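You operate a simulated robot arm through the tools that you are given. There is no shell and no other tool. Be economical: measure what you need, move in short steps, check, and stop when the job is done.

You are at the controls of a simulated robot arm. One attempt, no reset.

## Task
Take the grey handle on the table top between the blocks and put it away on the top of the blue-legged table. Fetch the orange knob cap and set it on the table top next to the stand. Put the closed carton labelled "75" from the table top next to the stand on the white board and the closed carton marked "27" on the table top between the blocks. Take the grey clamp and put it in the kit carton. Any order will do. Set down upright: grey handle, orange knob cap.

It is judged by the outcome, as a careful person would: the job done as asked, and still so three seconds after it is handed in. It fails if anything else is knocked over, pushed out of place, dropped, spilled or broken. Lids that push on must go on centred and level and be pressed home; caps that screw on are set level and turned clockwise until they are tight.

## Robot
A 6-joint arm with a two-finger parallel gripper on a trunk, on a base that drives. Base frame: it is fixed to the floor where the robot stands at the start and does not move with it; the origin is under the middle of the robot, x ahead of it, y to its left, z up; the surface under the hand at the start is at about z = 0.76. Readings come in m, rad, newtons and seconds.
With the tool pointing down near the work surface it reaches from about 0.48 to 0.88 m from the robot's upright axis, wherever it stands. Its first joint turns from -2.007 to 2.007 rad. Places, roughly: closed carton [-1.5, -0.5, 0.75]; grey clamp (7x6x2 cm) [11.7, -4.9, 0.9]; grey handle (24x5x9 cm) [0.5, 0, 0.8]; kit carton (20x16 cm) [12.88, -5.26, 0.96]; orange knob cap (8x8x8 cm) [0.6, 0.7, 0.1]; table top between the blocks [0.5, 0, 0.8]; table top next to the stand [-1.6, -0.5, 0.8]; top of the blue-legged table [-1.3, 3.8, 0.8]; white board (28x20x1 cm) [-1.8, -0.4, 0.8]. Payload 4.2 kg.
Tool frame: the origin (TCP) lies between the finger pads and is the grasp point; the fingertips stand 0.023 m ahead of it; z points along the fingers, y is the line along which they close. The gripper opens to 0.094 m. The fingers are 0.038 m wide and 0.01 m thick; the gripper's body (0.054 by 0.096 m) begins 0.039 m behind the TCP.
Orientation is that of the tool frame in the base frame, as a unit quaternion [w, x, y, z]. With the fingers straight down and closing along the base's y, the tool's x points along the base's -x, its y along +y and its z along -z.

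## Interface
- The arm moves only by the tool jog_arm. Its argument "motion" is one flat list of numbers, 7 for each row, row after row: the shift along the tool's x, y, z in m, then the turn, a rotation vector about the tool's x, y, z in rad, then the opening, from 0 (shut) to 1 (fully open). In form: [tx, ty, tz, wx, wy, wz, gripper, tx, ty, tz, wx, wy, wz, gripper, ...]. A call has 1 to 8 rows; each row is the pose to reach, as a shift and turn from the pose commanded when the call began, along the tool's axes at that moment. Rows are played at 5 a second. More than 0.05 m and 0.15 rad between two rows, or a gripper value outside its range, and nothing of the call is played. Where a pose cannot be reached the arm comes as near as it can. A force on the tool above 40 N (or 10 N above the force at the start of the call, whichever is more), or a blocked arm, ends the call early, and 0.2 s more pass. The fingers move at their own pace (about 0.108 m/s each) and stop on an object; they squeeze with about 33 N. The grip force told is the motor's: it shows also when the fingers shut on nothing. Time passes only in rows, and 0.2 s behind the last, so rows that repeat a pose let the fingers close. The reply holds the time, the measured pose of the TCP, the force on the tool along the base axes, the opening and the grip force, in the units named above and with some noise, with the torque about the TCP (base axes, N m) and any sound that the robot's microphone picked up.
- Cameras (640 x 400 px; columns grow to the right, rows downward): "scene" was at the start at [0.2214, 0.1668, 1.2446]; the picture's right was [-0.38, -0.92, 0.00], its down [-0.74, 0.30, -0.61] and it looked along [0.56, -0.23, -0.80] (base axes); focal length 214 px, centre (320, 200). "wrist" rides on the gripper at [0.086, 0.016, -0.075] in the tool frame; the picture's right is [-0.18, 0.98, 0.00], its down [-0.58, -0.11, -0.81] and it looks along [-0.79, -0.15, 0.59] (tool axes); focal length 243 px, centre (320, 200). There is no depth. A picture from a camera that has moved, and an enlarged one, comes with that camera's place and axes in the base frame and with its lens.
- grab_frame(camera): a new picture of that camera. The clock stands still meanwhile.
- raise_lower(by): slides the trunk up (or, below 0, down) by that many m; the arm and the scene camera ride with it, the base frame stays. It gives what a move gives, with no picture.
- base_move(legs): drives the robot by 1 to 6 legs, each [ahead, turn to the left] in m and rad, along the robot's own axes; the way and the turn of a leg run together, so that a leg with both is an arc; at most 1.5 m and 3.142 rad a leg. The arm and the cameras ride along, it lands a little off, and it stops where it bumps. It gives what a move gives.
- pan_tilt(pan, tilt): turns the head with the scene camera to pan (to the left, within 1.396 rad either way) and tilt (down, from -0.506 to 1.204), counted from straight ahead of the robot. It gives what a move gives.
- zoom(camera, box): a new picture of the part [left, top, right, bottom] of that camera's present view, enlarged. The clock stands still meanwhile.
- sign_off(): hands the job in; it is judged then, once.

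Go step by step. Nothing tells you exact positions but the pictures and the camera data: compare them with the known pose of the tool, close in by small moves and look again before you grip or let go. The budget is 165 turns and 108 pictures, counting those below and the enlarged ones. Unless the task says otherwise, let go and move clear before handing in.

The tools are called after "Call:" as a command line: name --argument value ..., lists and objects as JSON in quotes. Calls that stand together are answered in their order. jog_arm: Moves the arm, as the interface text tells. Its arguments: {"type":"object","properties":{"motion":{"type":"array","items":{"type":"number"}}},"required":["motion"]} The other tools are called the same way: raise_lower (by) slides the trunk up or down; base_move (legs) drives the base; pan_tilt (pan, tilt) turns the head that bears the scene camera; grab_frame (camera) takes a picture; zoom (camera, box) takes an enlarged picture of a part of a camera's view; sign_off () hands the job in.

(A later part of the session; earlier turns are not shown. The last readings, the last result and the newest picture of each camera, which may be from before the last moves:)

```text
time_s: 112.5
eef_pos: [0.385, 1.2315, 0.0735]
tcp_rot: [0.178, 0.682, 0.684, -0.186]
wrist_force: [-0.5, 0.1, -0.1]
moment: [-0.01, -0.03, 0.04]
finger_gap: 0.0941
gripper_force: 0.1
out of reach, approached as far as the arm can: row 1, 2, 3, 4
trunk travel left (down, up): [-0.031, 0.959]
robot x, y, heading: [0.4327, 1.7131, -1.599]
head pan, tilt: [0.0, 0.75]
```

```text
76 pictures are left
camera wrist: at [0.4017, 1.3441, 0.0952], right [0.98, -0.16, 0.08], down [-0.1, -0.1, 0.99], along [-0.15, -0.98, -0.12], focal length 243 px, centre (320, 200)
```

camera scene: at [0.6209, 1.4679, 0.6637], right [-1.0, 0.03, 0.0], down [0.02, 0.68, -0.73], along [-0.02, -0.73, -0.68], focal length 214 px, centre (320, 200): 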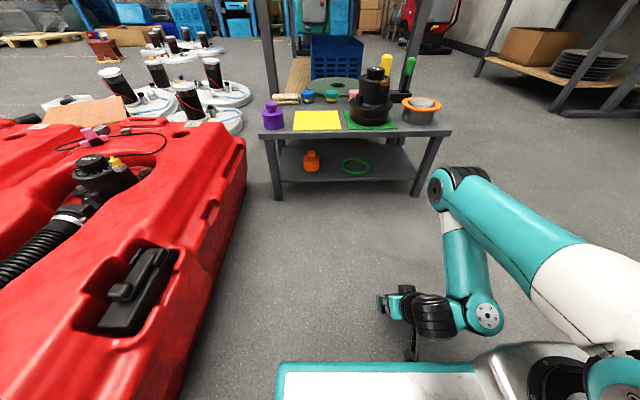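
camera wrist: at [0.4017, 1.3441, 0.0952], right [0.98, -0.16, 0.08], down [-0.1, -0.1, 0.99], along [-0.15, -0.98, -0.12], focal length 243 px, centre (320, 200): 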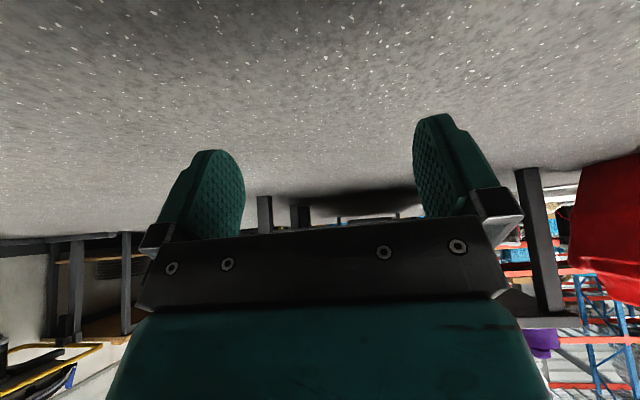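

Free now. Raising the trunk to have room for unfolding.

Call:
raise_lower --by 0.4

Call:
jog_arm --motion '[0, 0, 0, 0, 0.14, 0, 1, 0, 0, 0, 0, 0.28, 0, 1, 0, 0, 0, 0, 0.42, 0, 1, 0, 0, 0, 0, 0.53, 0, 1, 0, 0, 0, 0, 0.53, 0, 1]'

Call:
grab_frame --camera "scene"

```text
time_s: 116.3
eef_pos: [0.3842, 1.2317, 0.4731]
tcp_rot: [0.177, 0.683, 0.684, -0.187]
wrist_force: [0.9, 0.1, -0.2]
moment: [-0.03, 0.03, 0.0]
finger_gap: 0.0941
gripper_force: 0.2
trunk travel left (down, up): [-0.431, 0.559]
robot x, y, heading: [0.431, 1.7057, -1.602]
head pan, tilt: [0.0, 0.75]
```

```text
time_s: 117.5
eef_pos: [0.3458, 1.3895, 0.4007]
tcp_rot: [0.012, 0.706, 0.708, -0.022]
wrist_force: [0.2, -0.3, -0.6]
moment: [0.04, 0.01, 0.0]
finger_gap: 0.0941
gripper_force: 0.0
out of reach, approached as far as the arm can: row 1, 2, 3, 4, 5
trunk travel left (down, up): [-0.431, 0.559]
robot x, y, heading: [0.4316, 1.708, -1.598]
head pan, tilt: [0.0, 0.75]
```

```text
75 pictures are left
camera scene: at [0.6209, 1.4679, 1.0636], right [-1.0, 0.03, 0.0], down [0.02, 0.68, -0.73], along [-0.02, -0.73, -0.68], focal length 214 px, centre (320, 200)
```

scene: 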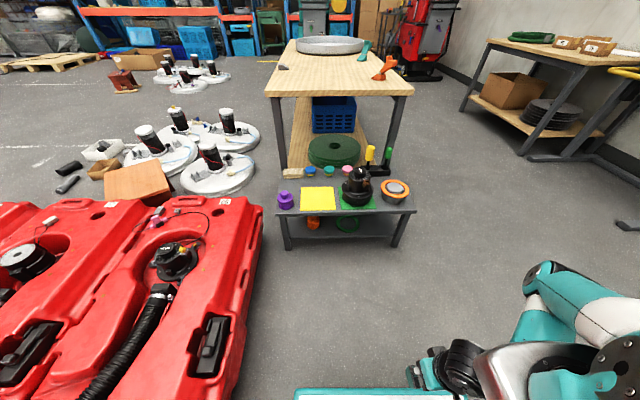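

The tool is vertical again but low and close in. Now unfold forward and up.

Call:
jog_arm --motion '[-0.03, 0.01, -0.03, 0, 0, 0, 1, -0.06, 0.02, -0.06, 0, 0, 0, 1, -0.09, 0.03, -0.09, 0, 0, 0, 1, -0.12, 0.04, -0.12, 0, 0, 0, 1, -0.15, 0.05, -0.15, 0, 0, 0, 1, -0.18, 0.06, -0.18, 0, 0, 0, 1, -0.21, 0.07, -0.21, 0, 0, 0, 1, -0.24, 0.08, -0.24, 0, 0, 0, 1]'

Call:
grab_frame --camera "scene"

```text
time_s: 119.3
eef_pos: [0.3453, 1.3898, 0.4026]
tcp_rot: [0.013, 0.707, 0.707, -0.023]
wrist_force: [0.4, 0.5, 0.4]
moment: [-0.02, 0.01, 0.01]
finger_gap: 0.0939
gripper_force: 0.1
out of reach, approached as far as the arm can: row 1, 2, 3, 4, 5, 6, 7, 8
trunk travel left (down, up): [-0.431, 0.559]
robot x, y, heading: [0.4311, 1.7065, -1.6]
head pan, tilt: [0.0, 0.75]
```

```text
74 pictures are left
camera scene: at [0.6209, 1.4679, 1.0636], right [-1.0, 0.03, 0.0], down [0.02, 0.68, -0.73], along [-0.02, -0.73, -0.68], focal length 214 px, centre (320, 200)
```

scene: 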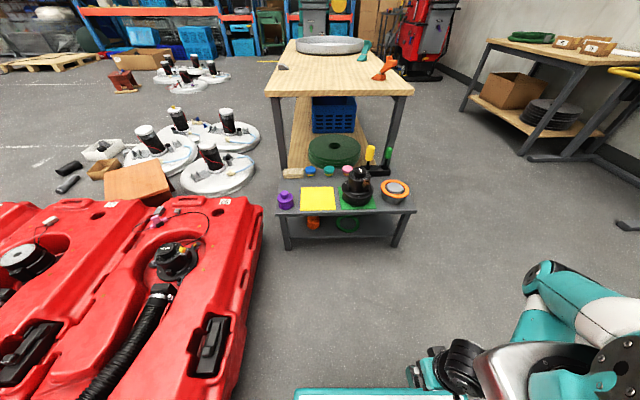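

I believe the wrist joint has flipped to its other branch and sits at a limit. I'll raise the trunk for room and tilt the tool to the left (free side), the first step of un-flipping it.

Call:
raise_lower --by 0.35

Call:
jog_arm --motion '[0, 0, 0, -0.15, 0, 0, 1, 0, 0, 0, -0.3, 0, 0, 1, 0, 0, 0, -0.45, 0, 0, 1, 0, 0, 0, -0.6, 0, 0, 1, 0, 0, 0, -0.75, 0, 0, 1, 0, 0, 0, -0.9, 0, 0, 1, 0, 0, 0, -1.05, 0, 0, 1, 0, 0, 0, -1.2, 0, 0, 1]'

Call:
pan_tilt --pan -0.4 --tilt 1.1

Call:
grab_frame --camera "scene"

```text
time_s: 122.7
eef_pos: [0.3441, 1.39, 0.7503]
tcp_rot: [0.013, 0.707, 0.707, -0.022]
wrist_force: [-0.1, -0.1, -0.3]
moment: [0.03, 0.0, 0.01]
finger_gap: 0.094
gripper_force: 0.0
trunk travel left (down, up): [-0.781, 0.209]
robot x, y, heading: [0.4294, 1.7084, -1.603]
head pan, tilt: [0.0, 0.75]
```

```text
time_s: 124.5
eef_pos: [0.5371, 1.4039, 0.8019]
tcp_rot: [0.216, 0.674, 0.683, 0.18]
wrist_force: [-1.1, 0.0, 0.1]
moment: [0.0, 0.03, 0.01]
finger_gap: 0.0941
gripper_force: 0.1
out of reach, approached as far as the arm can: row 1, 2, 3, 4, 5, 6, 7, 8
trunk travel left (down, up): [-0.781, 0.209]
robot x, y, heading: [0.4319, 1.7068, -1.607]
head pan, tilt: [0.0, 0.75]
```

```text
time_s: 125.4
eef_pos: [0.5376, 1.4035, 0.8012]
tcp_rot: [0.217, 0.674, 0.683, 0.18]
wrist_force: [-0.7, -0.8, -0.1]
moment: [0.02, -0.03, -0.02]
finger_gap: 0.0943
gripper_force: 0.1
trunk travel left (down, up): [-0.781, 0.209]
robot x, y, heading: [0.429, 1.7094, -1.6]
head pan, tilt: [-0.4, 1.1]
```

```text
73 pictures are left
camera scene: at [0.5971, 1.4933, 1.3879], right [-0.91, 0.42, 0.0], down [0.37, 0.81, -0.45], along [-0.19, -0.41, -0.89], focal length 214 px, centre (320, 200)
```

scene: 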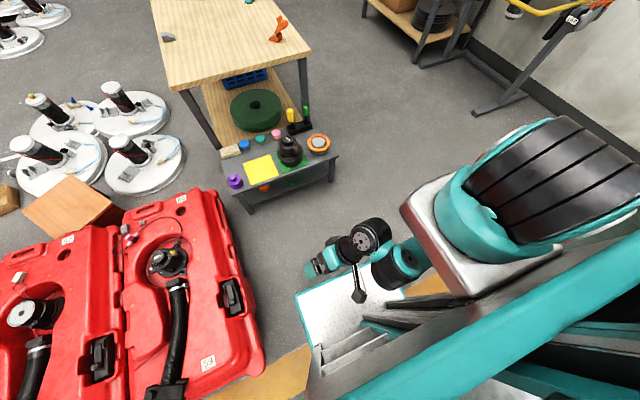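

The arm is folded tight against its shoulder. Let me try stretching forward with this present orientation.

Call:
jog_arm --motion '[-0.045, 0, 0, 0, 0, 0, 1, -0.09, 0, 0, 0, 0, 0, 1, -0.135, 0, 0, 0, 0, 0, 1, -0.18, 0, 0, 0, 0, 0, 1, -0.225, 0, 0, 0, 0, 0, 1, -0.27, 0, 0, 0, 0, 0, 1, -0.31, 0, 0, 0, 0, 0, 1]'

Call:
grab_frame --camera "scene"

```text
time_s: 127.0
eef_pos: [0.5217, 1.3703, 0.8081]
tcp_rot: [0.207, 0.681, 0.682, 0.165]
wrist_force: [-0.2, -0.1, -0.5]
moment: [0.02, 0.01, -0.03]
finger_gap: 0.094
gripper_force: 0.1
out of reach, approached as far as the arm can: row 1, 2, 3, 4, 5, 6, 7
trunk travel left (down, up): [-0.781, 0.209]
robot x, y, heading: [0.4326, 1.7114, -1.597]
head pan, tilt: [-0.4, 1.1]
```

```text
72 pictures are left
camera scene: at [0.5971, 1.4933, 1.3879], right [-0.91, 0.42, 0.0], down [0.37, 0.81, -0.45], along [-0.19, -0.41, -0.89], focal length 214 px, centre (320, 200)
```

scene: 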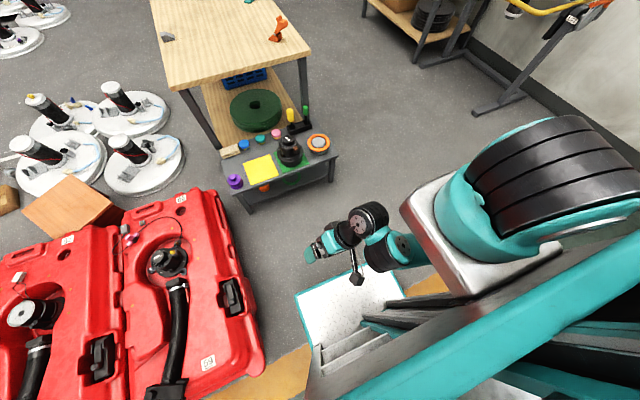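

It only creeps, consistent with a wrist-pitch limit. I'll pitch nose-up while stretching forward, which frees that joint.

Call:
jog_arm --motion '[-0.04, 0, 0, 0, -0.1204, -0.071, 1, -0.08, 0, 0, 0, -0.2408, -0.142, 1, -0.12, 0, 0, 0, -0.3612, -0.213, 1, -0.16, 0, 0, 0, -0.4816, -0.284, 1, -0.2, 0, 0, 0, -0.602, -0.355, 1, -0.24, 0, 0, 0, -0.7224, -0.426, 1, -0.28, 0, 0, 0, -0.843, -0.497, 1, -0.32, 0, 0, 0, -0.963, -0.568, 1]'

Call:
grab_frame --camera "scene"

```text
time_s: 128.8
eef_pos: [0.5446, 1.2361, 0.8286]
tcp_rot: [0.546, 0.47, 0.66, -0.212]
wrist_force: [0.0, -0.4, -0.5]
moment: [0.01, 0.0, 0.0]
finger_gap: 0.094
gripper_force: 0.1
out of reach, approached as far as the arm can: row 1, 2, 3, 4, 5, 6, 7, 8
trunk travel left (down, up): [-0.781, 0.209]
robot x, y, heading: [0.4316, 1.703, -1.604]
head pan, tilt: [-0.4, 1.1]
```

```text
71 pictures are left
camera scene: at [0.5971, 1.4933, 1.3879], right [-0.91, 0.42, 0.0], down [0.37, 0.81, -0.45], along [-0.19, -0.41, -0.89], focal length 214 px, centre (320, 200)
```

scene: 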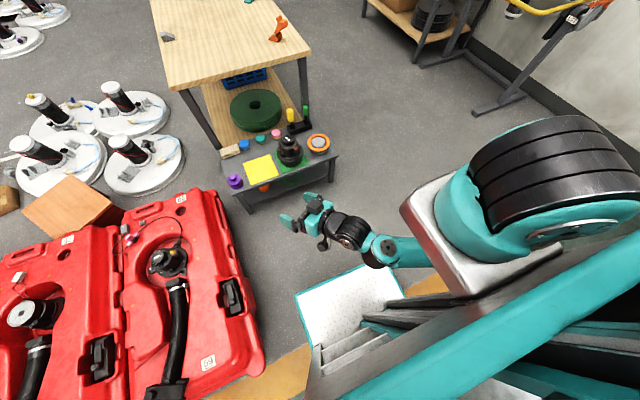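

I need to see the whole arm posture; turning the head toward the shoulder.

Call:
pan_tilt --pan -1.35 --tilt 0.75

Call:
grab_frame --camera "scene"

```text
time_s: 130.0
eef_pos: [0.5453, 1.236, 0.8279]
tcp_rot: [0.545, 0.472, 0.66, -0.211]
wrist_force: [0.2, 0.4, -0.2]
moment: [-0.01, 0.01, 0.0]
finger_gap: 0.0941
gripper_force: 0.1
trunk travel left (down, up): [-0.781, 0.209]
robot x, y, heading: [0.4346, 1.7122, -1.606]
head pan, tilt: [-1.349, 0.75]
```

```text
70 pictures are left
camera scene: at [0.5422, 1.535, 1.4136], right [-0.19, 0.98, 0.0], down [0.67, 0.13, -0.73], along [-0.72, -0.14, -0.68], focal length 214 px, centre (320, 200)
```

scene: 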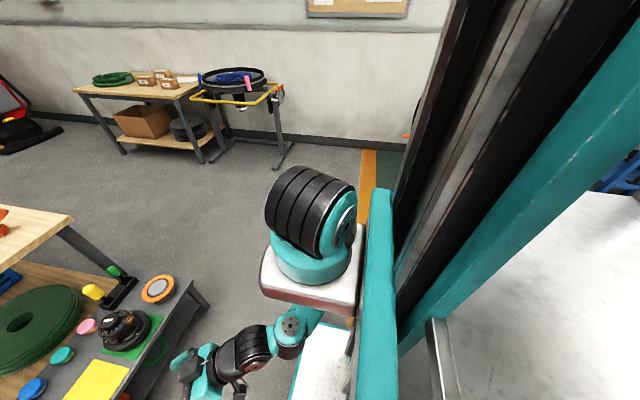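

Call:
pan_tilt --pan -0.8 --tilt 1.2

Call:
grab_frame --camera "scene"

```text
time_s: 131.0
eef_pos: [0.5454, 1.2368, 0.8279]
tcp_rot: [0.545, 0.472, 0.66, -0.212]
wrist_force: [0.6, 0.6, -0.5]
moment: [0.01, 0.01, 0.01]
finger_gap: 0.0939
gripper_force: 0.1
trunk travel left (down, up): [-0.781, 0.209]
robot x, y, heading: [0.4341, 1.7117, -1.602]
head pan, tilt: [-0.799, 1.201]
```

```text
69 pictures are left
camera scene: at [0.5822, 1.513, 1.3819], right [-0.67, 0.74, 0.0], down [0.69, 0.63, -0.36], along [-0.27, -0.24, -0.93], focal length 214 px, centre (320, 200)
```

scene: 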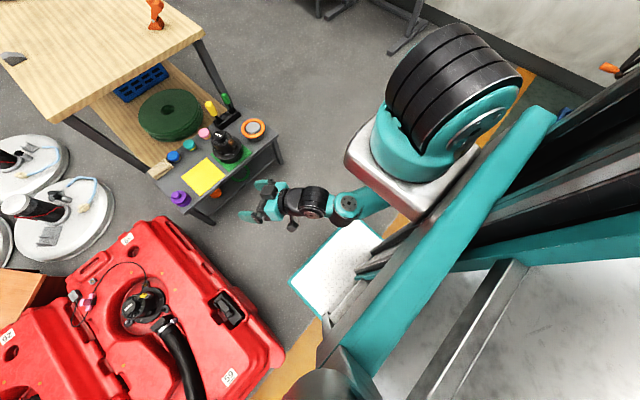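

I now think the arm is simply folded with its first joint turned to the right, and the tool bent back under it. Moving the TCP out to the right while turning the tool down should unfold it naturally.

Call:
jog_arm --motion '[0.0007, -0.0355, -0.0284, 0.0372, 0.1452, 0, 1, 0.0014, -0.071, -0.0568, 0.0744, 0.2904, 0, 1, 0.0021, -0.1065, -0.0852, 0.1116, 0.4356, 0, 1, 0.0028, -0.142, -0.1136, 0.1488, 0.5808, 0, 1, 0.0035, -0.1775, -0.142, 0.186, 0.726, 0, 1, 0.0042, -0.213, -0.1704, 0.2232, 0.8712, 0, 1, 0.005, -0.2485, -0.1988, 0.2604, 1.0164, 0, 1, 0.006, -0.284, -0.227, 0.298, 1.162, 0, 1]'

Call:
grab_frame --camera "scene"

```text
time_s: 132.8
eef_pos: [0.1822, 1.2928, 0.8326]
tcp_rot: [0.019, 0.581, 0.814, -0.012]
wrist_force: [0.2, 0.1, 0.1]
moment: [0.0, 0.02, -0.01]
finger_gap: 0.0939
gripper_force: 0.0
out of reach, approached as far as the arm can: row 1, 2, 3, 4, 5, 6
trunk travel left (down, up): [-0.781, 0.209]
robot x, y, heading: [0.4326, 1.7085, -1.602]
head pan, tilt: [-0.799, 1.201]
```

```text
68 pictures are left
camera scene: at [0.5823, 1.513, 1.3819], right [-0.67, 0.74, 0.0], down [0.69, 0.63, -0.36], along [-0.27, -0.24, -0.93], focal length 214 px, centre (320, 200)
```

scene: 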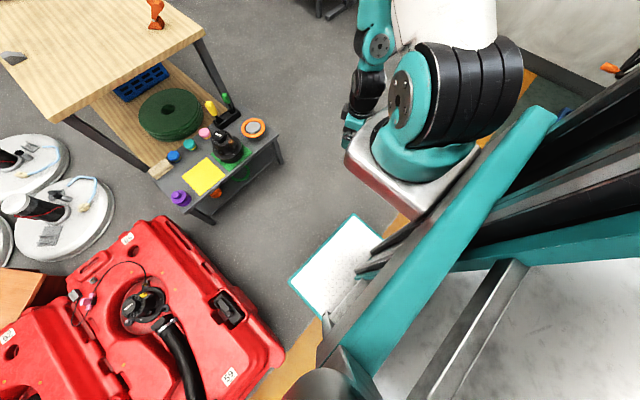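

It worked – the arm is unfolded and all reachable again. Now swing it to the front with the tool down.

Call:
jog_arm --motion '[-0.037, 0.023, -0.015, 0, 0, 0.041, 1, -0.074, 0.046, -0.03, 0, 0, 0.082, 1, -0.111, 0.069, -0.045, 0, 0, 0.123, 1, -0.148, 0.092, -0.06, 0, 0, 0.164, 1, -0.185, 0.115, -0.075, 0, 0, 0.205, 1, -0.222, 0.138, -0.09, 0, 0, 0.246, 1, -0.259, 0.161, -0.105, 0, 0, 0.287, 1, -0.296, 0.184, -0.12, 0, 0, 0.33, 1]'

Call:
pan_tilt --pan -0.1 --tilt 0.7

Call:
grab_frame --camera "scene"

```text
time_s: 134.6
eef_pos: [0.4507, 1.0742, 0.9687]
tcp_rot: [0.022, 0.707, 0.706, -0.009]
wrist_force: [-0.8, 0.2, 0.0]
moment: [0.01, 0.0, 0.0]
finger_gap: 0.0939
gripper_force: 0.0
trunk travel left (down, up): [-0.781, 0.209]
robot x, y, heading: [0.4322, 1.7075, -1.606]
head pan, tilt: [-0.799, 1.201]
```

```text
time_s: 135.7
eef_pos: [0.4484, 1.0742, 0.9671]
tcp_rot: [0.023, 0.707, 0.707, -0.008]
wrist_force: [0.5, 0.1, -0.3]
moment: [0.02, 0.01, -0.02]
finger_gap: 0.0942
gripper_force: 0.1
trunk travel left (down, up): [-0.781, 0.209]
robot x, y, heading: [0.4354, 1.7117, -1.601]
head pan, tilt: [-0.099, 0.7]
```

```text
67 pictures are left
camera scene: at [0.6124, 1.4665, 1.4178], right [-0.99, 0.13, 0.0], down [0.09, 0.64, -0.76], along [-0.1, -0.76, -0.64], focal length 214 px, centre (320, 200)
```

scene: 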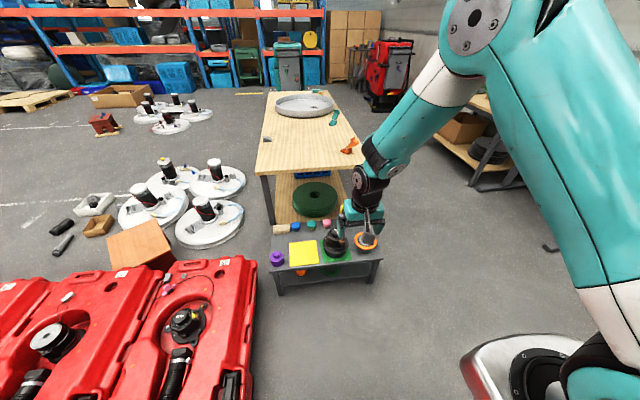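

Normal posture restored. Now edge the base forward 0.1 m and, with the arm well stretched, pitch the nose up ~50° and line up at x≈0.63, y≈0.90 while still high.

Call:
base_move --legs '[[0.1, 0]]'

Call:
jog_arm --motion '[-0.012, 0.03, 0.006, 0, -0.145, 0, 1, -0.024, 0.06, 0.012, 0, -0.29, 0, 1, -0.036, 0.09, 0.018, 0, -0.435, 0, 1, -0.048, 0.12, 0.024, 0, -0.58, 0, 1, -0.06, 0.15, 0.03, 0, -0.725, 0, 1, -0.072, 0.18, 0.036, 0, -0.87, 0, 1]'

Call:
grab_frame --camera "scene"

```text
time_s: 136.8
eef_pos: [0.4467, 0.9735, 0.9686]
tcp_rot: [0.023, 0.707, 0.707, -0.007]
wrist_force: [-0.7, 0.4, -0.9]
moment: [-0.03, 0.0, 0.01]
finger_gap: 0.0941
gripper_force: 0.0
trunk travel left (down, up): [-0.781, 0.209]
robot x, y, heading: [0.4344, 1.6087, -1.6]
head pan, tilt: [-0.099, 0.7]
```

```text
time_s: 138.2
eef_pos: [0.6269, 0.9013, 0.94]
tcp_rot: [0.32, 0.637, 0.631, -0.307]
wrist_force: [-0.1, 0.1, 0.5]
moment: [0.02, -0.01, 0.0]
finger_gap: 0.0942
gripper_force: 0.0
trunk travel left (down, up): [-0.781, 0.209]
robot x, y, heading: [0.432, 1.6074, -1.599]
head pan, tilt: [-0.099, 0.7]
```

```text
66 pictures are left
camera scene: at [0.6091, 1.3665, 1.418], right [-0.99, 0.13, 0.0], down [0.08, 0.64, -0.76], along [-0.1, -0.76, -0.64], focal length 214 px, centre (320, 200)
```

scene: 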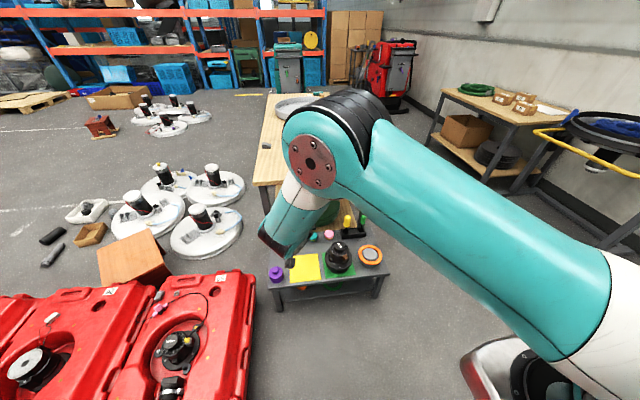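

Reachable all the way. Lowering the trunk in two steps to bring the gripper down in front of the bench shelf.

Call:
raise_lower --by -0.4

Call:
raise_lower --by -0.36

Call:
grab_frame --camera "wrist"

Call:
grab_frame --camera "scene"

```text
time_s: 142.0
eef_pos: [0.6272, 0.9003, 0.5382]
tcp_rot: [0.318, 0.637, 0.632, -0.305]
wrist_force: [-1.2, -0.6, 0.0]
moment: [0.02, 0.03, 0.01]
finger_gap: 0.0938
gripper_force: 0.1
trunk travel left (down, up): [-0.381, 0.609]
robot x, y, heading: [0.4301, 1.606, -1.601]
head pan, tilt: [-0.099, 0.7]
```

```text
time_s: 145.5
eef_pos: [0.626, 0.9013, 0.18]
tcp_rot: [0.318, 0.638, 0.632, -0.305]
wrist_force: [-0.2, -0.1, 0.0]
moment: [-0.01, 0.01, 0.01]
finger_gap: 0.0941
gripper_force: 0.0
trunk travel left (down, up): [-0.021, 0.969]
robot x, y, heading: [0.4295, 1.6088, -1.603]
head pan, tilt: [-0.099, 0.7]
```

```text
65 pictures are left
camera wrist: at [0.644, 1.0131, 0.1574], right [0.98, -0.11, 0.17], down [-0.13, 0.28, 0.95], along [-0.15, -0.95, 0.26], focal length 243 px, centre (320, 200)
```

wrist: 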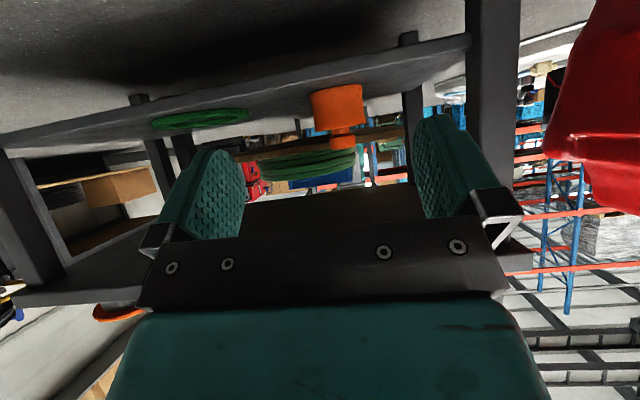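

```text
64 pictures are left
camera scene: at [0.6096, 1.3665, 0.6579], right [-0.99, 0.13, 0.0], down [0.08, 0.64, -0.76], along [-0.1, -0.76, -0.64], focal length 214 px, centre (320, 200)
```

scene: 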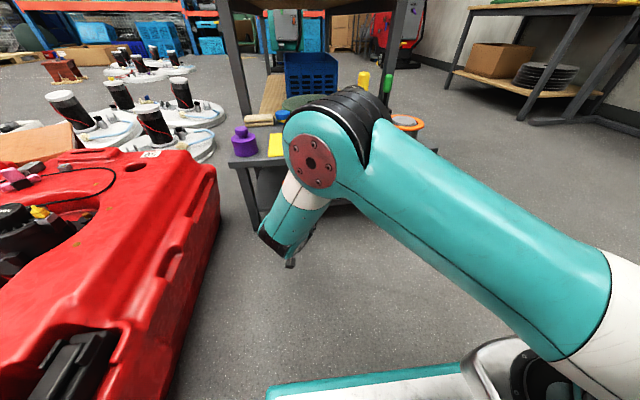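

The cap is in line: about (0.635, 0.69), shelf z≈0.105, body centre z≈0.13. Approaching partway first, then checking.

Call:
jog_arm --motion '[-0.015, 0.004, 0.04, 0, 0, 0, 1, -0.04, 0.008, 0.08, 0, 0, 0, 1, -0.066, 0.008, 0.115, 0, 0, 0, 1, -0.066, 0.008, 0.115, 0, 0, 0, 1]'

Call:
grab_frame --camera "wrist"

```text
time_s: 146.5
eef_pos: [0.6357, 0.767, 0.1621]
tcp_rot: [0.318, 0.638, 0.631, -0.306]
wrist_force: [-0.3, -1.1, 0.3]
moment: [0.01, 0.03, 0.02]
finger_gap: 0.0938
gripper_force: 0.1
trunk travel left (down, up): [-0.021, 0.969]
robot x, y, heading: [0.4309, 1.6066, -1.605]
head pan, tilt: [-0.099, 0.7]
```

```text
63 pictures are left
camera wrist: at [0.6521, 0.8806, 0.14], right [0.98, -0.11, 0.17], down [-0.13, 0.28, 0.95], along [-0.15, -0.95, 0.26], focal length 243 px, centre (320, 200)
```

wrist: 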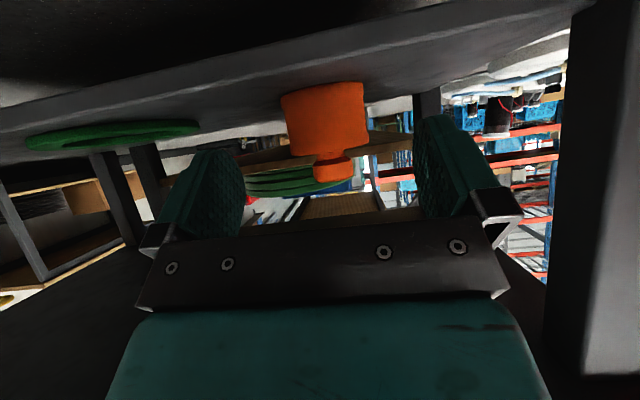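

Well lined up (cap x≈0.636). Final approach and grip.

Call:
jog_arm --motion '[-0.018, 0, 0.036, 0, 0, 0, 1, -0.037, 0, 0.071, 0, 0, 0, 1, -0.037, 0, 0.071, 0, 0, 0, 0, -0.037, 0, 0.071, 0, 0, 0, 0, -0.037, 0, 0.071, 0, 0, 0, 0, -0.037, 0, 0.071, 0, 0, 0, 0]'

Call:
grab_frame --camera "wrist"

```text
time_s: 147.9
eef_pos: [0.6353, 0.6907, 0.1489]
tcp_rot: [0.318, 0.637, 0.632, -0.306]
wrist_force: [0.1, 0.1, -0.6]
moment: [0.01, 0.02, -0.01]
finger_gap: 0.0624
gripper_force: 32.7
trunk travel left (down, up): [-0.021, 0.969]
robot x, y, heading: [0.4336, 1.6111, -1.603]
head pan, tilt: [-0.099, 0.7]
```

```text
62 pictures are left
camera wrist: at [0.6515, 0.8029, 0.1263], right [0.98, -0.11, 0.17], down [-0.13, 0.28, 0.95], along [-0.15, -0.95, 0.26], focal length 243 px, centre (320, 200)
```

wrist: 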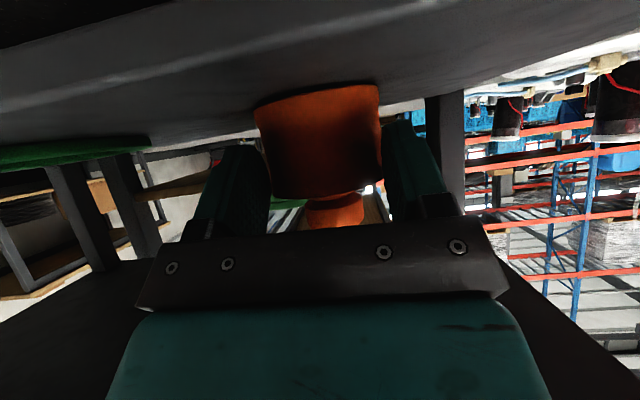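

Gripped (62 mm). Lift a hair and back straight out.

Call:
jog_arm --motion '[-0.0063, 0, -0.005, 0, 0, 0, 0, 0.018, 0, -0.037, 0, 0, 0, 0, 0.042, 0, -0.069, 0, 0, 0, 0, 0.066, 0, -0.1, 0, 0, 0, 0, 0.09, 0, -0.132, 0, 0, 0, 0, 0.114, 0, -0.164, 0, 0, 0, 0, 0.128, 0, -0.182, 0, 0, 0, 0]'

Call:
raise_lower --by 0.4

Call:
raise_lower --by 0.4

Call:
grab_frame --camera "wrist"

```text
time_s: 149.5
eef_pos: [0.636, 0.9132, 0.1573]
tcp_rot: [0.319, 0.637, 0.631, -0.306]
wrist_force: [0.5, -0.2, -1.3]
moment: [0.02, -0.02, 0.01]
finger_gap: 0.0623
gripper_force: 33.6
trunk travel left (down, up): [-0.021, 0.969]
robot x, y, heading: [0.4279, 1.6105, -1.605]
head pan, tilt: [-0.099, 0.7]
```

```text
time_s: 153.4
eef_pos: [0.6363, 0.9117, 0.5578]
tcp_rot: [0.318, 0.638, 0.632, -0.305]
wrist_force: [-0.7, -0.1, -1.5]
moment: [0.03, 0.0, -0.01]
finger_gap: 0.0616
gripper_force: 33.0
trunk travel left (down, up): [-0.421, 0.569]
robot x, y, heading: [0.4271, 1.6077, -1.602]
head pan, tilt: [-0.099, 0.7]
```

```text
time_s: 157.2
eef_pos: [0.6354, 0.9124, 0.9578]
tcp_rot: [0.318, 0.637, 0.632, -0.305]
wrist_force: [-0.3, -0.6, -0.1]
moment: [0.02, 0.04, 0.02]
finger_gap: 0.0605
gripper_force: 33.5
trunk travel left (down, up): [-0.821, 0.169]
robot x, y, heading: [0.4254, 1.6083, -1.603]
head pan, tilt: [-0.099, 0.7]
```

```text
61 pictures are left
camera wrist: at [0.6533, 1.0242, 0.9358], right [0.98, -0.11, 0.17], down [-0.13, 0.28, 0.95], along [-0.15, -0.95, 0.26], focal length 243 px, centre (320, 200)
```

wrist: 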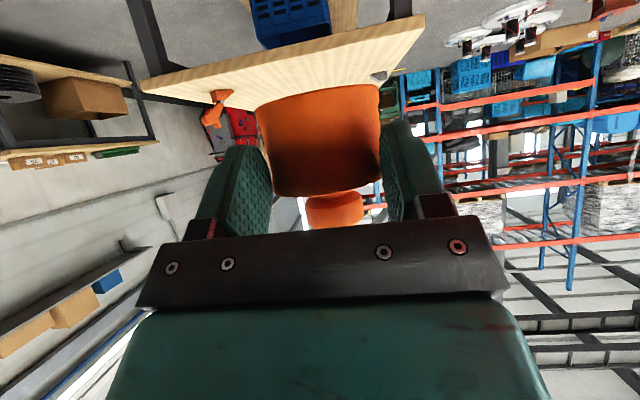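

Cap held. Now drive round to the table next to the stand: out along −x, then down −y, then face −x for a look.

Call:
base_move --legs '[[0, -1.539], [0.95, 0], [0, 1.571], [1.5, 0], [0.4, 0], [0, -1.571]]'

Call:
pan_tilt --pan 0.1 --tilt 0.6

Call:
grab_frame --camera "scene"

```text
time_s: 182.5
eef_pos: [-1.185, -0.5154, 0.9564]
tcp_rot: [0.026, 0.897, 0.03, -0.441]
wrist_force: [0.2, -0.2, -0.5]
moment: [-0.01, -0.03, -0.02]
finger_gap: 0.0546
gripper_force: 33.1
trunk travel left (down, up): [-0.821, 0.169]
robot x, y, heading: [-0.5115, -0.2621, -3.099]
head pan, tilt: [-0.099, 0.7]
```

```text
time_s: 183.2
eef_pos: [-1.1856, -0.5171, 0.9577]
tcp_rot: [0.026, 0.897, 0.03, -0.44]
wrist_force: [-0.6, 0.0, -0.3]
moment: [0.0, -0.02, 0.01]
finger_gap: 0.0543
gripper_force: 32.6
trunk travel left (down, up): [-0.821, 0.169]
robot x, y, heading: [-0.5051, -0.259, -3.097]
head pan, tilt: [0.099, 0.6]
```

```text
60 pictures are left
camera scene: at [-0.737, -0.4732, 1.4665], right [-0.14, 0.99, 0.0], down [0.56, 0.08, -0.82], along [-0.82, -0.12, -0.57], focal length 214 px, centre (320, 200)
```

scene: 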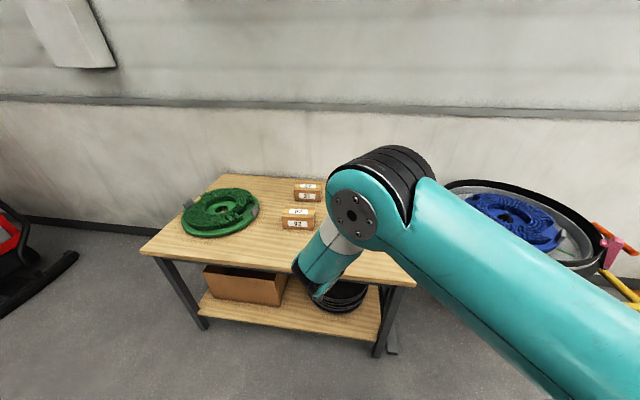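

The gap is shrinking – the cap is slipping in the grip. Checking at once with the wrist camera.

Call:
grab_frame --camera "wrist"

```text
59 pictures are left
camera wrist: at [-1.0723, -0.5245, 0.9357], right [-0.04, -0.99, 0.17], down [0.27, 0.15, 0.95], along [-0.96, 0.08, 0.26], focal length 243 px, centre (320, 200)
```

wrist: 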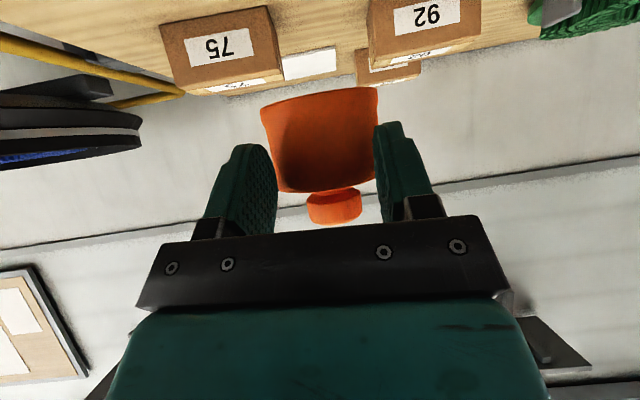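

The cap has slid a little toward the fingertips. I'll set it down soon: on the free front strip before the "92" carton, about (−1.35, −0.70).

Call:
jog_arm --motion '[-0.0102, 0.0342, 0.031, 0, 0, 0, 0, -0.0204, 0.0684, 0.062, 0, 0, 0, 0, -0.0306, 0.1026, 0.093, 0, 0, 0, 0, -0.0408, 0.1368, 0.124, 0, 0, 0, 0, -0.051, 0.171, 0.155, 0, 0, 0, 0]'

Call:
grab_frame --camera "wrist"

Call:
grab_frame --camera "scene"

```text
time_s: 184.4
eef_pos: [-1.2867, -0.65, 0.9223]
tcp_rot: [0.026, 0.897, 0.031, -0.44]
wrist_force: [0.2, -0.3, -0.2]
moment: [-0.01, -0.01, -0.02]
finger_gap: 0.0536
gripper_force: 33.2
out of reach, approached as far as the arm can: row 4, 5
trunk travel left (down, up): [-0.821, 0.169]
robot x, y, heading: [-0.508, -0.2607, -3.101]
head pan, tilt: [0.099, 0.6]
```

```text
58 pictures are left
camera wrist: at [-1.1728, -0.6563, 0.8995], right [-0.04, -0.99, 0.16], down [0.27, 0.15, 0.95], along [-0.96, 0.08, 0.26], focal length 243 px, centre (320, 200)
```

wrist: 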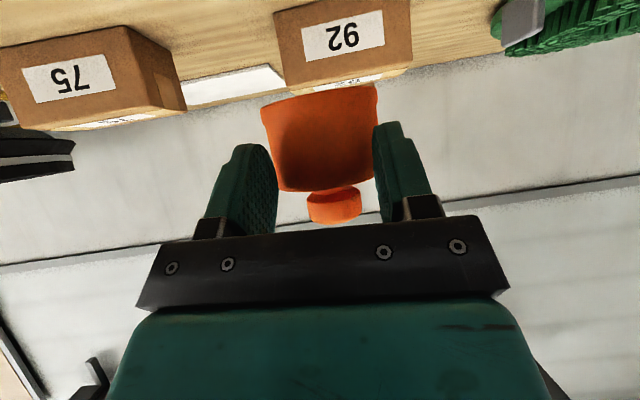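

```text
57 pictures are left
camera scene: at [-0.7365, -0.473, 1.4666], right [-0.14, 0.99, 0.0], down [0.56, 0.08, -0.83], along [-0.82, -0.12, -0.56], focal length 214 px, centre (320, 200)
```

scene: 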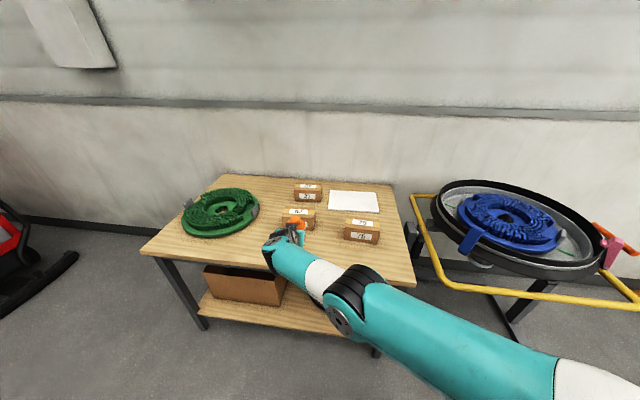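

Slightly out of reach; nudging the base forward 6 cm and lowering by trunk so the cap stays level.

Call:
base_move --legs '[[0.06, 0]]'

Call:
raise_lower --by -0.085

Call:
zoom --camera "scene" --box '[220, 130, 420, 255]'

Call:
grab_frame --camera "wrist"

```text
time_s: 185.4
eef_pos: [-1.3457, -0.652, 0.9214]
tcp_rot: [0.027, 0.897, 0.031, -0.44]
wrist_force: [0.8, 0.2, 0.0]
moment: [0.01, -0.04, 0.03]
finger_gap: 0.0536
gripper_force: 32.7
trunk travel left (down, up): [-0.821, 0.169]
robot x, y, heading: [-0.5672, -0.2638, -3.1]
head pan, tilt: [0.099, 0.6]
```

```text
time_s: 186.6
eef_pos: [-1.3468, -0.6522, 0.8355]
tcp_rot: [0.026, 0.897, 0.031, -0.44]
wrist_force: [0.0, -1.3, -1.3]
moment: [-0.01, -0.02, 0.01]
finger_gap: 0.0534
gripper_force: 33.9
trunk travel left (down, up): [-0.736, 0.254]
robot x, y, heading: [-0.5681, -0.2616, -3.099]
head pan, tilt: [0.099, 0.6]
```

```text
3.20 times, centred on (320, 192) of scene
camera zoom: at [-0.7965, -0.4761, 1.3815], right [-0.14, 0.99, 0.0], down [0.56, 0.08, -0.83], along [-0.82, -0.12, -0.57], focal length 686 px, centre (320, 224)
```

zoom: 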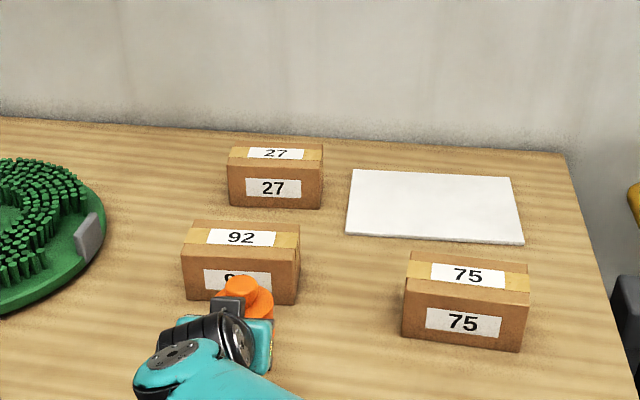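

```text
55 pictures are left
camera wrist: at [-1.2325, -0.6601, 0.8142], right [-0.04, -0.99, 0.17], down [0.27, 0.15, 0.95], along [-0.96, 0.08, 0.26], focal length 243 px, centre (320, 200)
```

wrist: 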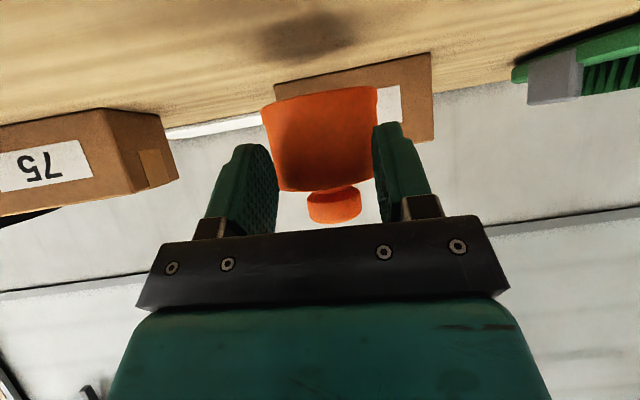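

Call:
raise_lower --by -0.015

Call:
grab_frame --camera "wrist"

```text
time_s: 187.2
eef_pos: [-1.3469, -0.653, 0.8204]
tcp_rot: [0.026, 0.897, 0.03, -0.441]
wrist_force: [0.2, 1.2, -0.6]
moment: [0.01, -0.05, -0.02]
finger_gap: 0.0528
gripper_force: 32.8
trunk travel left (down, up): [-0.721, 0.269]
robot x, y, heading: [-0.5685, -0.2622, -3.095]
head pan, tilt: [0.099, 0.6]
```

```text
54 pictures are left
camera wrist: at [-1.2325, -0.66, 0.7991], right [-0.04, -0.99, 0.17], down [0.27, 0.15, 0.95], along [-0.96, 0.08, 0.26], focal length 243 px, centre (320, 200)
```

wrist: 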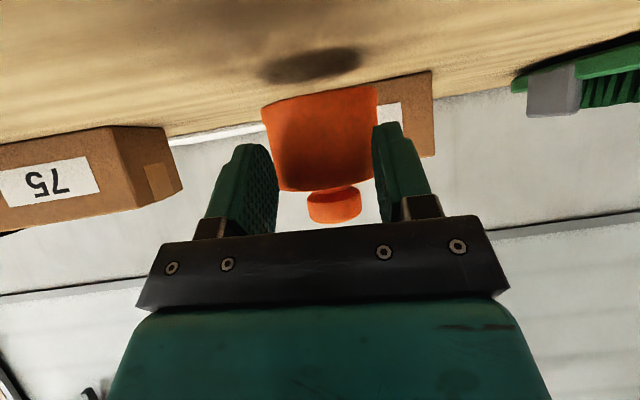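

The shadow shows ~13 mm left to go. Lowering slowly.

Call:
raise_lower --by -0.01

Call:
raise_lower --by -0.004

Call:
grab_frame --camera "wrist"

```text
time_s: 187.8
eef_pos: [-1.3467, -0.6511, 0.811]
tcp_rot: [0.027, 0.897, 0.031, -0.44]
wrist_force: [0.0, 0.1, -1.0]
moment: [0.02, -0.07, 0.0]
finger_gap: 0.0531
gripper_force: 32.5
trunk travel left (down, up): [-0.711, 0.279]
robot x, y, heading: [-0.5649, -0.2648, -3.092]
head pan, tilt: [0.099, 0.6]
```

```text
time_s: 188.3
eef_pos: [-1.3454, -0.6527, 0.8067]
tcp_rot: [0.027, 0.897, 0.031, -0.44]
wrist_force: [0.4, -0.7, -1.0]
moment: [-0.02, -0.04, -0.01]
finger_gap: 0.0528
gripper_force: 32.7
trunk travel left (down, up): [-0.707, 0.283]
robot x, y, heading: [-0.566, -0.2603, -3.094]
head pan, tilt: [0.099, 0.6]
```

```text
53 pictures are left
camera wrist: at [-1.2325, -0.66, 0.7852], right [-0.04, -0.99, 0.17], down [0.27, 0.15, 0.95], along [-0.96, 0.08, 0.26], focal length 243 px, centre (320, 200)
```

wrist: 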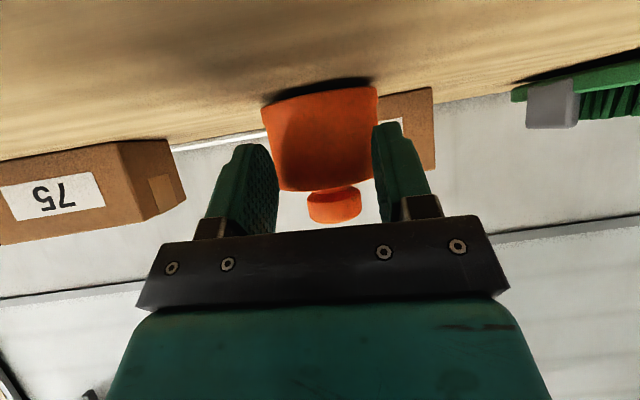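

Almost touching. Two more tiny steps.

Call:
raise_lower --by -0.004

Call:
raise_lower --by -0.003

Call:
zoom --camera "wrist" --box '[200, 30, 460, 240]'

```text
time_s: 188.9
eef_pos: [-1.3466, -0.6527, 0.8035]
tcp_rot: [0.026, 0.897, 0.03, -0.44]
wrist_force: [0.1, 0.1, 0.4]
moment: [0.01, 0.04, -0.01]
finger_gap: 0.0526
gripper_force: 32.7
trunk travel left (down, up): [-0.703, 0.287]
robot x, y, heading: [-0.5684, -0.2601, -3.099]
head pan, tilt: [0.099, 0.6]
```

```text
time_s: 189.4
eef_pos: [-1.3473, -0.6534, 0.8031]
tcp_rot: [0.027, 0.896, 0.029, -0.442]
wrist_force: [7.5, 3.9, 11.7]
moment: [0.1, 0.72, -0.27]
finger_gap: 0.0526
gripper_force: 33.3
trunk travel left (down, up): [-0.7, 0.29]
robot x, y, heading: [-0.5675, -0.2628, -3.093]
head pan, tilt: [0.099, 0.6]
```

```text
1.90 times, centred on (330, 135) of wrist
camera zoom: at [-1.2325, -0.6604, 0.7803], right [-0.04, -0.98, 0.17], down [0.28, 0.15, 0.95], along [-0.96, 0.08, 0.27], focal length 462 px, centre (301, 324)
```

zoom: 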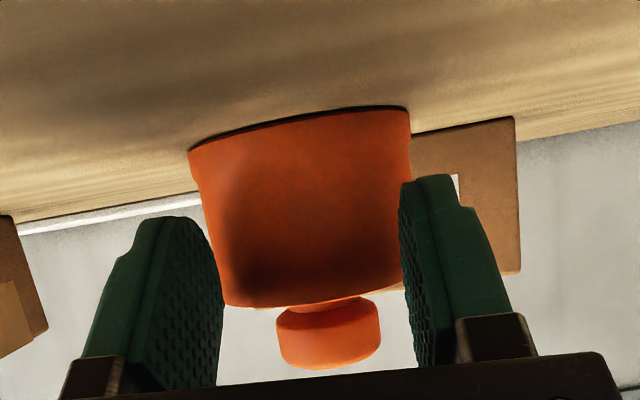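

Cap is on the table. Open and back straight out.

Call:
jog_arm --motion '[0, 0, 0, 0, 0, 0, 1, 0, 0, 0, 0, 0, 0, 1, 0, 0, 0, 0, 0, 0, 1, 0.024, 0, -0.032, 0, 0, 0, 1, 0.048, 0, -0.063, 0, 0, 0, 1, 0.073, 0, -0.095, 0, 0, 0, 1, 0.085, 0, -0.135, 0, 0, 0, 1]'

Call:
grab_frame --camera "wrist"

```text
time_s: 191.0
eef_pos: [-1.1879, -0.6409, 0.8147]
tcp_rot: [0.027, 0.897, 0.03, -0.44]
wrist_force: [-0.2, 0.7, -0.4]
moment: [0.0, -0.02, 0.03]
finger_gap: 0.094
gripper_force: 0.1
trunk travel left (down, up): [-0.7, 0.29]
robot x, y, heading: [-0.5689, -0.2575, -3.096]
head pan, tilt: [0.099, 0.6]
```

```text
51 pictures are left
camera wrist: at [-1.0752, -0.6478, 0.7927], right [-0.04, -0.99, 0.17], down [0.27, 0.15, 0.95], along [-0.96, 0.08, 0.26], focal length 243 px, centre (320, 200)
```

wrist: 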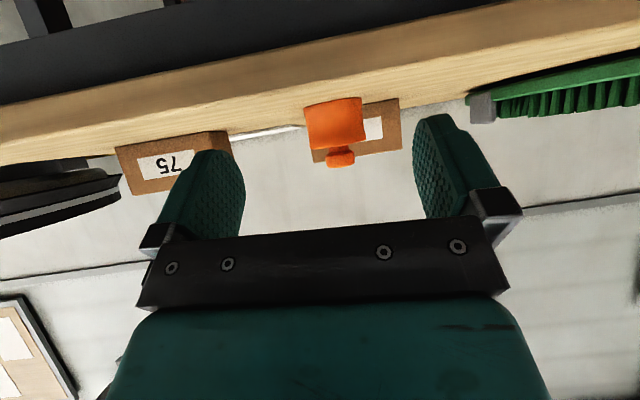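

The cap stands upright. Now raise, bring the tool vertical again, and reposition the base for the cartons (75 at ≈(−1.486,−0.393), white board centre ≈(−1.765,−0.43), 27 at ≈(−1.76,−0.69)).

Call:
raise_lower --by 0.26

Call:
jog_arm --motion '[0, 0, 0, 0, 0.145, 0, 1, 0, 0, 0, 0, 0.29, 0, 1, 0, 0, 0, 0, 0.435, 0, 1, 0, 0, 0, 0, 0.58, 0, 1, 0, 0, 0, 0, 0.725, 0, 1, 0, 0, 0, 0, 0.87, 0, 1, 0, 0, 0, 0, 0.915, 0, 1]'

Call:
base_move --legs '[[0, 0.436], [0.35, 0], [0, -0.48]]'

Call:
grab_frame --camera "scene"

```text
time_s: 193.7
eef_pos: [-1.1897, -0.6418, 1.0745]
tcp_rot: [0.027, 0.897, 0.03, -0.44]
wrist_force: [1.1, 0.2, -0.4]
moment: [-0.01, 0.02, 0.02]
finger_gap: 0.0942
gripper_force: 0.1
trunk travel left (down, up): [-0.96, 0.03]
robot x, y, heading: [-0.5646, -0.265, -3.092]
head pan, tilt: [0.099, 0.6]
```

```text
time_s: 195.3
eef_pos: [-1.1878, -0.6398, 1.0751]
tcp_rot: [0.01, 0.999, 0.04, 0.002]
wrist_force: [-0.4, 0.2, 0.4]
moment: [0.0, 0.01, 0.01]
finger_gap: 0.0939
gripper_force: 0.0
trunk travel left (down, up): [-0.96, 0.03]
robot x, y, heading: [-0.5689, -0.2649, -3.097]
head pan, tilt: [0.099, 0.6]
```

```text
time_s: 200.2
eef_pos: [-1.5147, -0.7672, 1.0746]
tcp_rot: [0.01, 1.0, 0.013, 0.001]
wrist_force: [-0.1, 0.7, -0.2]
moment: [0.01, -0.01, 0.01]
finger_gap: 0.094
gripper_force: 0.0
trunk travel left (down, up): [-0.96, 0.03]
robot x, y, heading: [-0.8745, -0.422, 3.134]
head pan, tilt: [0.099, 0.6]
```

```text
50 pictures are left
camera scene: at [-1.1145, -0.6235, 1.6055], right [-0.09, 1.0, 0.0], down [0.56, 0.05, -0.83], along [-0.82, -0.07, -0.56], focal length 214 px, centre (320, 200)
```

scene: 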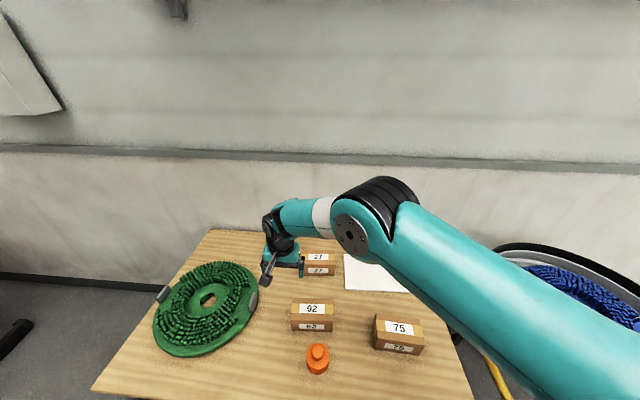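

Positions agree. Move above the 75 carton with the fingers turned to close along x.

Call:
jog_arm --motion '[0.0025, -0.035, -0.019, 0, 0, 0.15, 1, 0.005, -0.07, -0.038, 0, 0, 0.3, 1, 0.0075, -0.105, -0.057, 0, 0, 0.45, 1, 0.01, -0.14, -0.076, 0, 0, 0.6, 1, 0.0125, -0.175, -0.095, 0, 0, 0.75, 1, 0.015, -0.21, -0.114, 0, 0, 0.9, 1, 0.0175, -0.245, -0.133, 0, 0, 1.05, 1, 0.02, -0.28, -0.15, 0, 0, 1.2, 1]'

Call:
jog_arm --motion '[-0.028, -0.014, -0.017, 0, 0, 0.13, 1, -0.056, -0.028, -0.034, 0, 0, 0.26, 1, -0.084, -0.042, -0.05, 0, 0, 0.371, 1]'

Call:
raise_lower --by -0.33

Call:
grab_frame --camera "wrist"

```text
time_s: 202.0
eef_pos: [-1.5014, -0.4841, 1.2195]
tcp_rot: [0.007, 0.832, -0.555, 0.007]
wrist_force: [-0.4, -0.1, -0.5]
moment: [0.01, -0.01, -0.05]
finger_gap: 0.094
gripper_force: 0.1
trunk travel left (down, up): [-0.96, 0.03]
robot x, y, heading: [-0.8728, -0.4221, 3.138]
head pan, tilt: [0.099, 0.6]
```

```text
time_s: 202.8
eef_pos: [-1.4953, -0.3898, 1.2673]
tcp_rot: [0.007, 0.716, -0.698, 0.009]
wrist_force: [-0.2, -0.6, -0.6]
moment: [0.04, -0.01, -0.02]
finger_gap: 0.094
gripper_force: 0.1
trunk travel left (down, up): [-0.96, 0.03]
robot x, y, heading: [-0.8742, -0.4249, 3.133]
head pan, tilt: [0.099, 0.6]
```

```text
time_s: 206.0
eef_pos: [-1.4953, -0.3912, 0.9366]
tcp_rot: [0.007, 0.716, -0.698, 0.007]
wrist_force: [0.1, -0.4, -0.4]
moment: [0.01, -0.02, -0.01]
finger_gap: 0.094
gripper_force: 0.1
trunk travel left (down, up): [-0.63, 0.36]
robot x, y, heading: [-0.8699, -0.4287, 3.133]
head pan, tilt: [0.099, 0.6]
```

```text
49 pictures are left
camera wrist: at [-1.5085, -0.475, 1.014], right [-0.99, 0.16, -0.01], down [0.09, 0.6, 0.79], along [0.13, 0.78, -0.61], focal length 243 px, centre (320, 200)
```

wrist: 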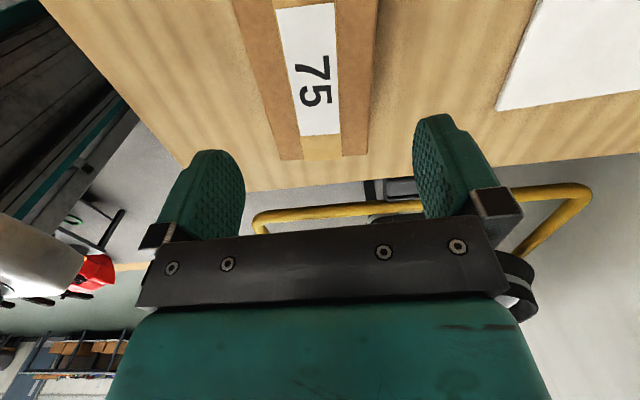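

Carton 75 is about 8 cm wide, centred 9 mm toward +x from the tool. Correct and descend partway, then check.

Call:
jog_arm --motion '[0, -0.009, 0.03, 0, 0, 0, 1, 0, -0.009, 0.055, 0, 0, 0, 1, 0, -0.009, 0.055, 0, 0, 0, 1]'

Call:
grab_frame --camera "wrist"

```text
time_s: 206.8
eef_pos: [-1.4858, -0.3916, 0.8805]
tcp_rot: [0.007, 0.716, -0.698, 0.008]
wrist_force: [-0.4, 0.3, 0.5]
moment: [0.02, 0.0, 0.01]
finger_gap: 0.094
gripper_force: 0.1
trunk travel left (down, up): [-0.63, 0.36]
robot x, y, heading: [-0.873, -0.4212, 3.13]
head pan, tilt: [0.099, 0.6]
```

```text
48 pictures are left
camera wrist: at [-1.5, -0.4763, 0.9584], right [-0.99, 0.16, -0.01], down [0.09, 0.6, 0.79], along [0.13, 0.78, -0.61], focal length 243 px, centre (320, 200)
```

wrist: 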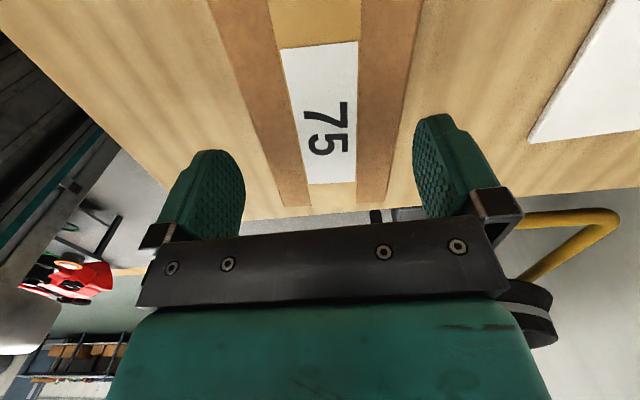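

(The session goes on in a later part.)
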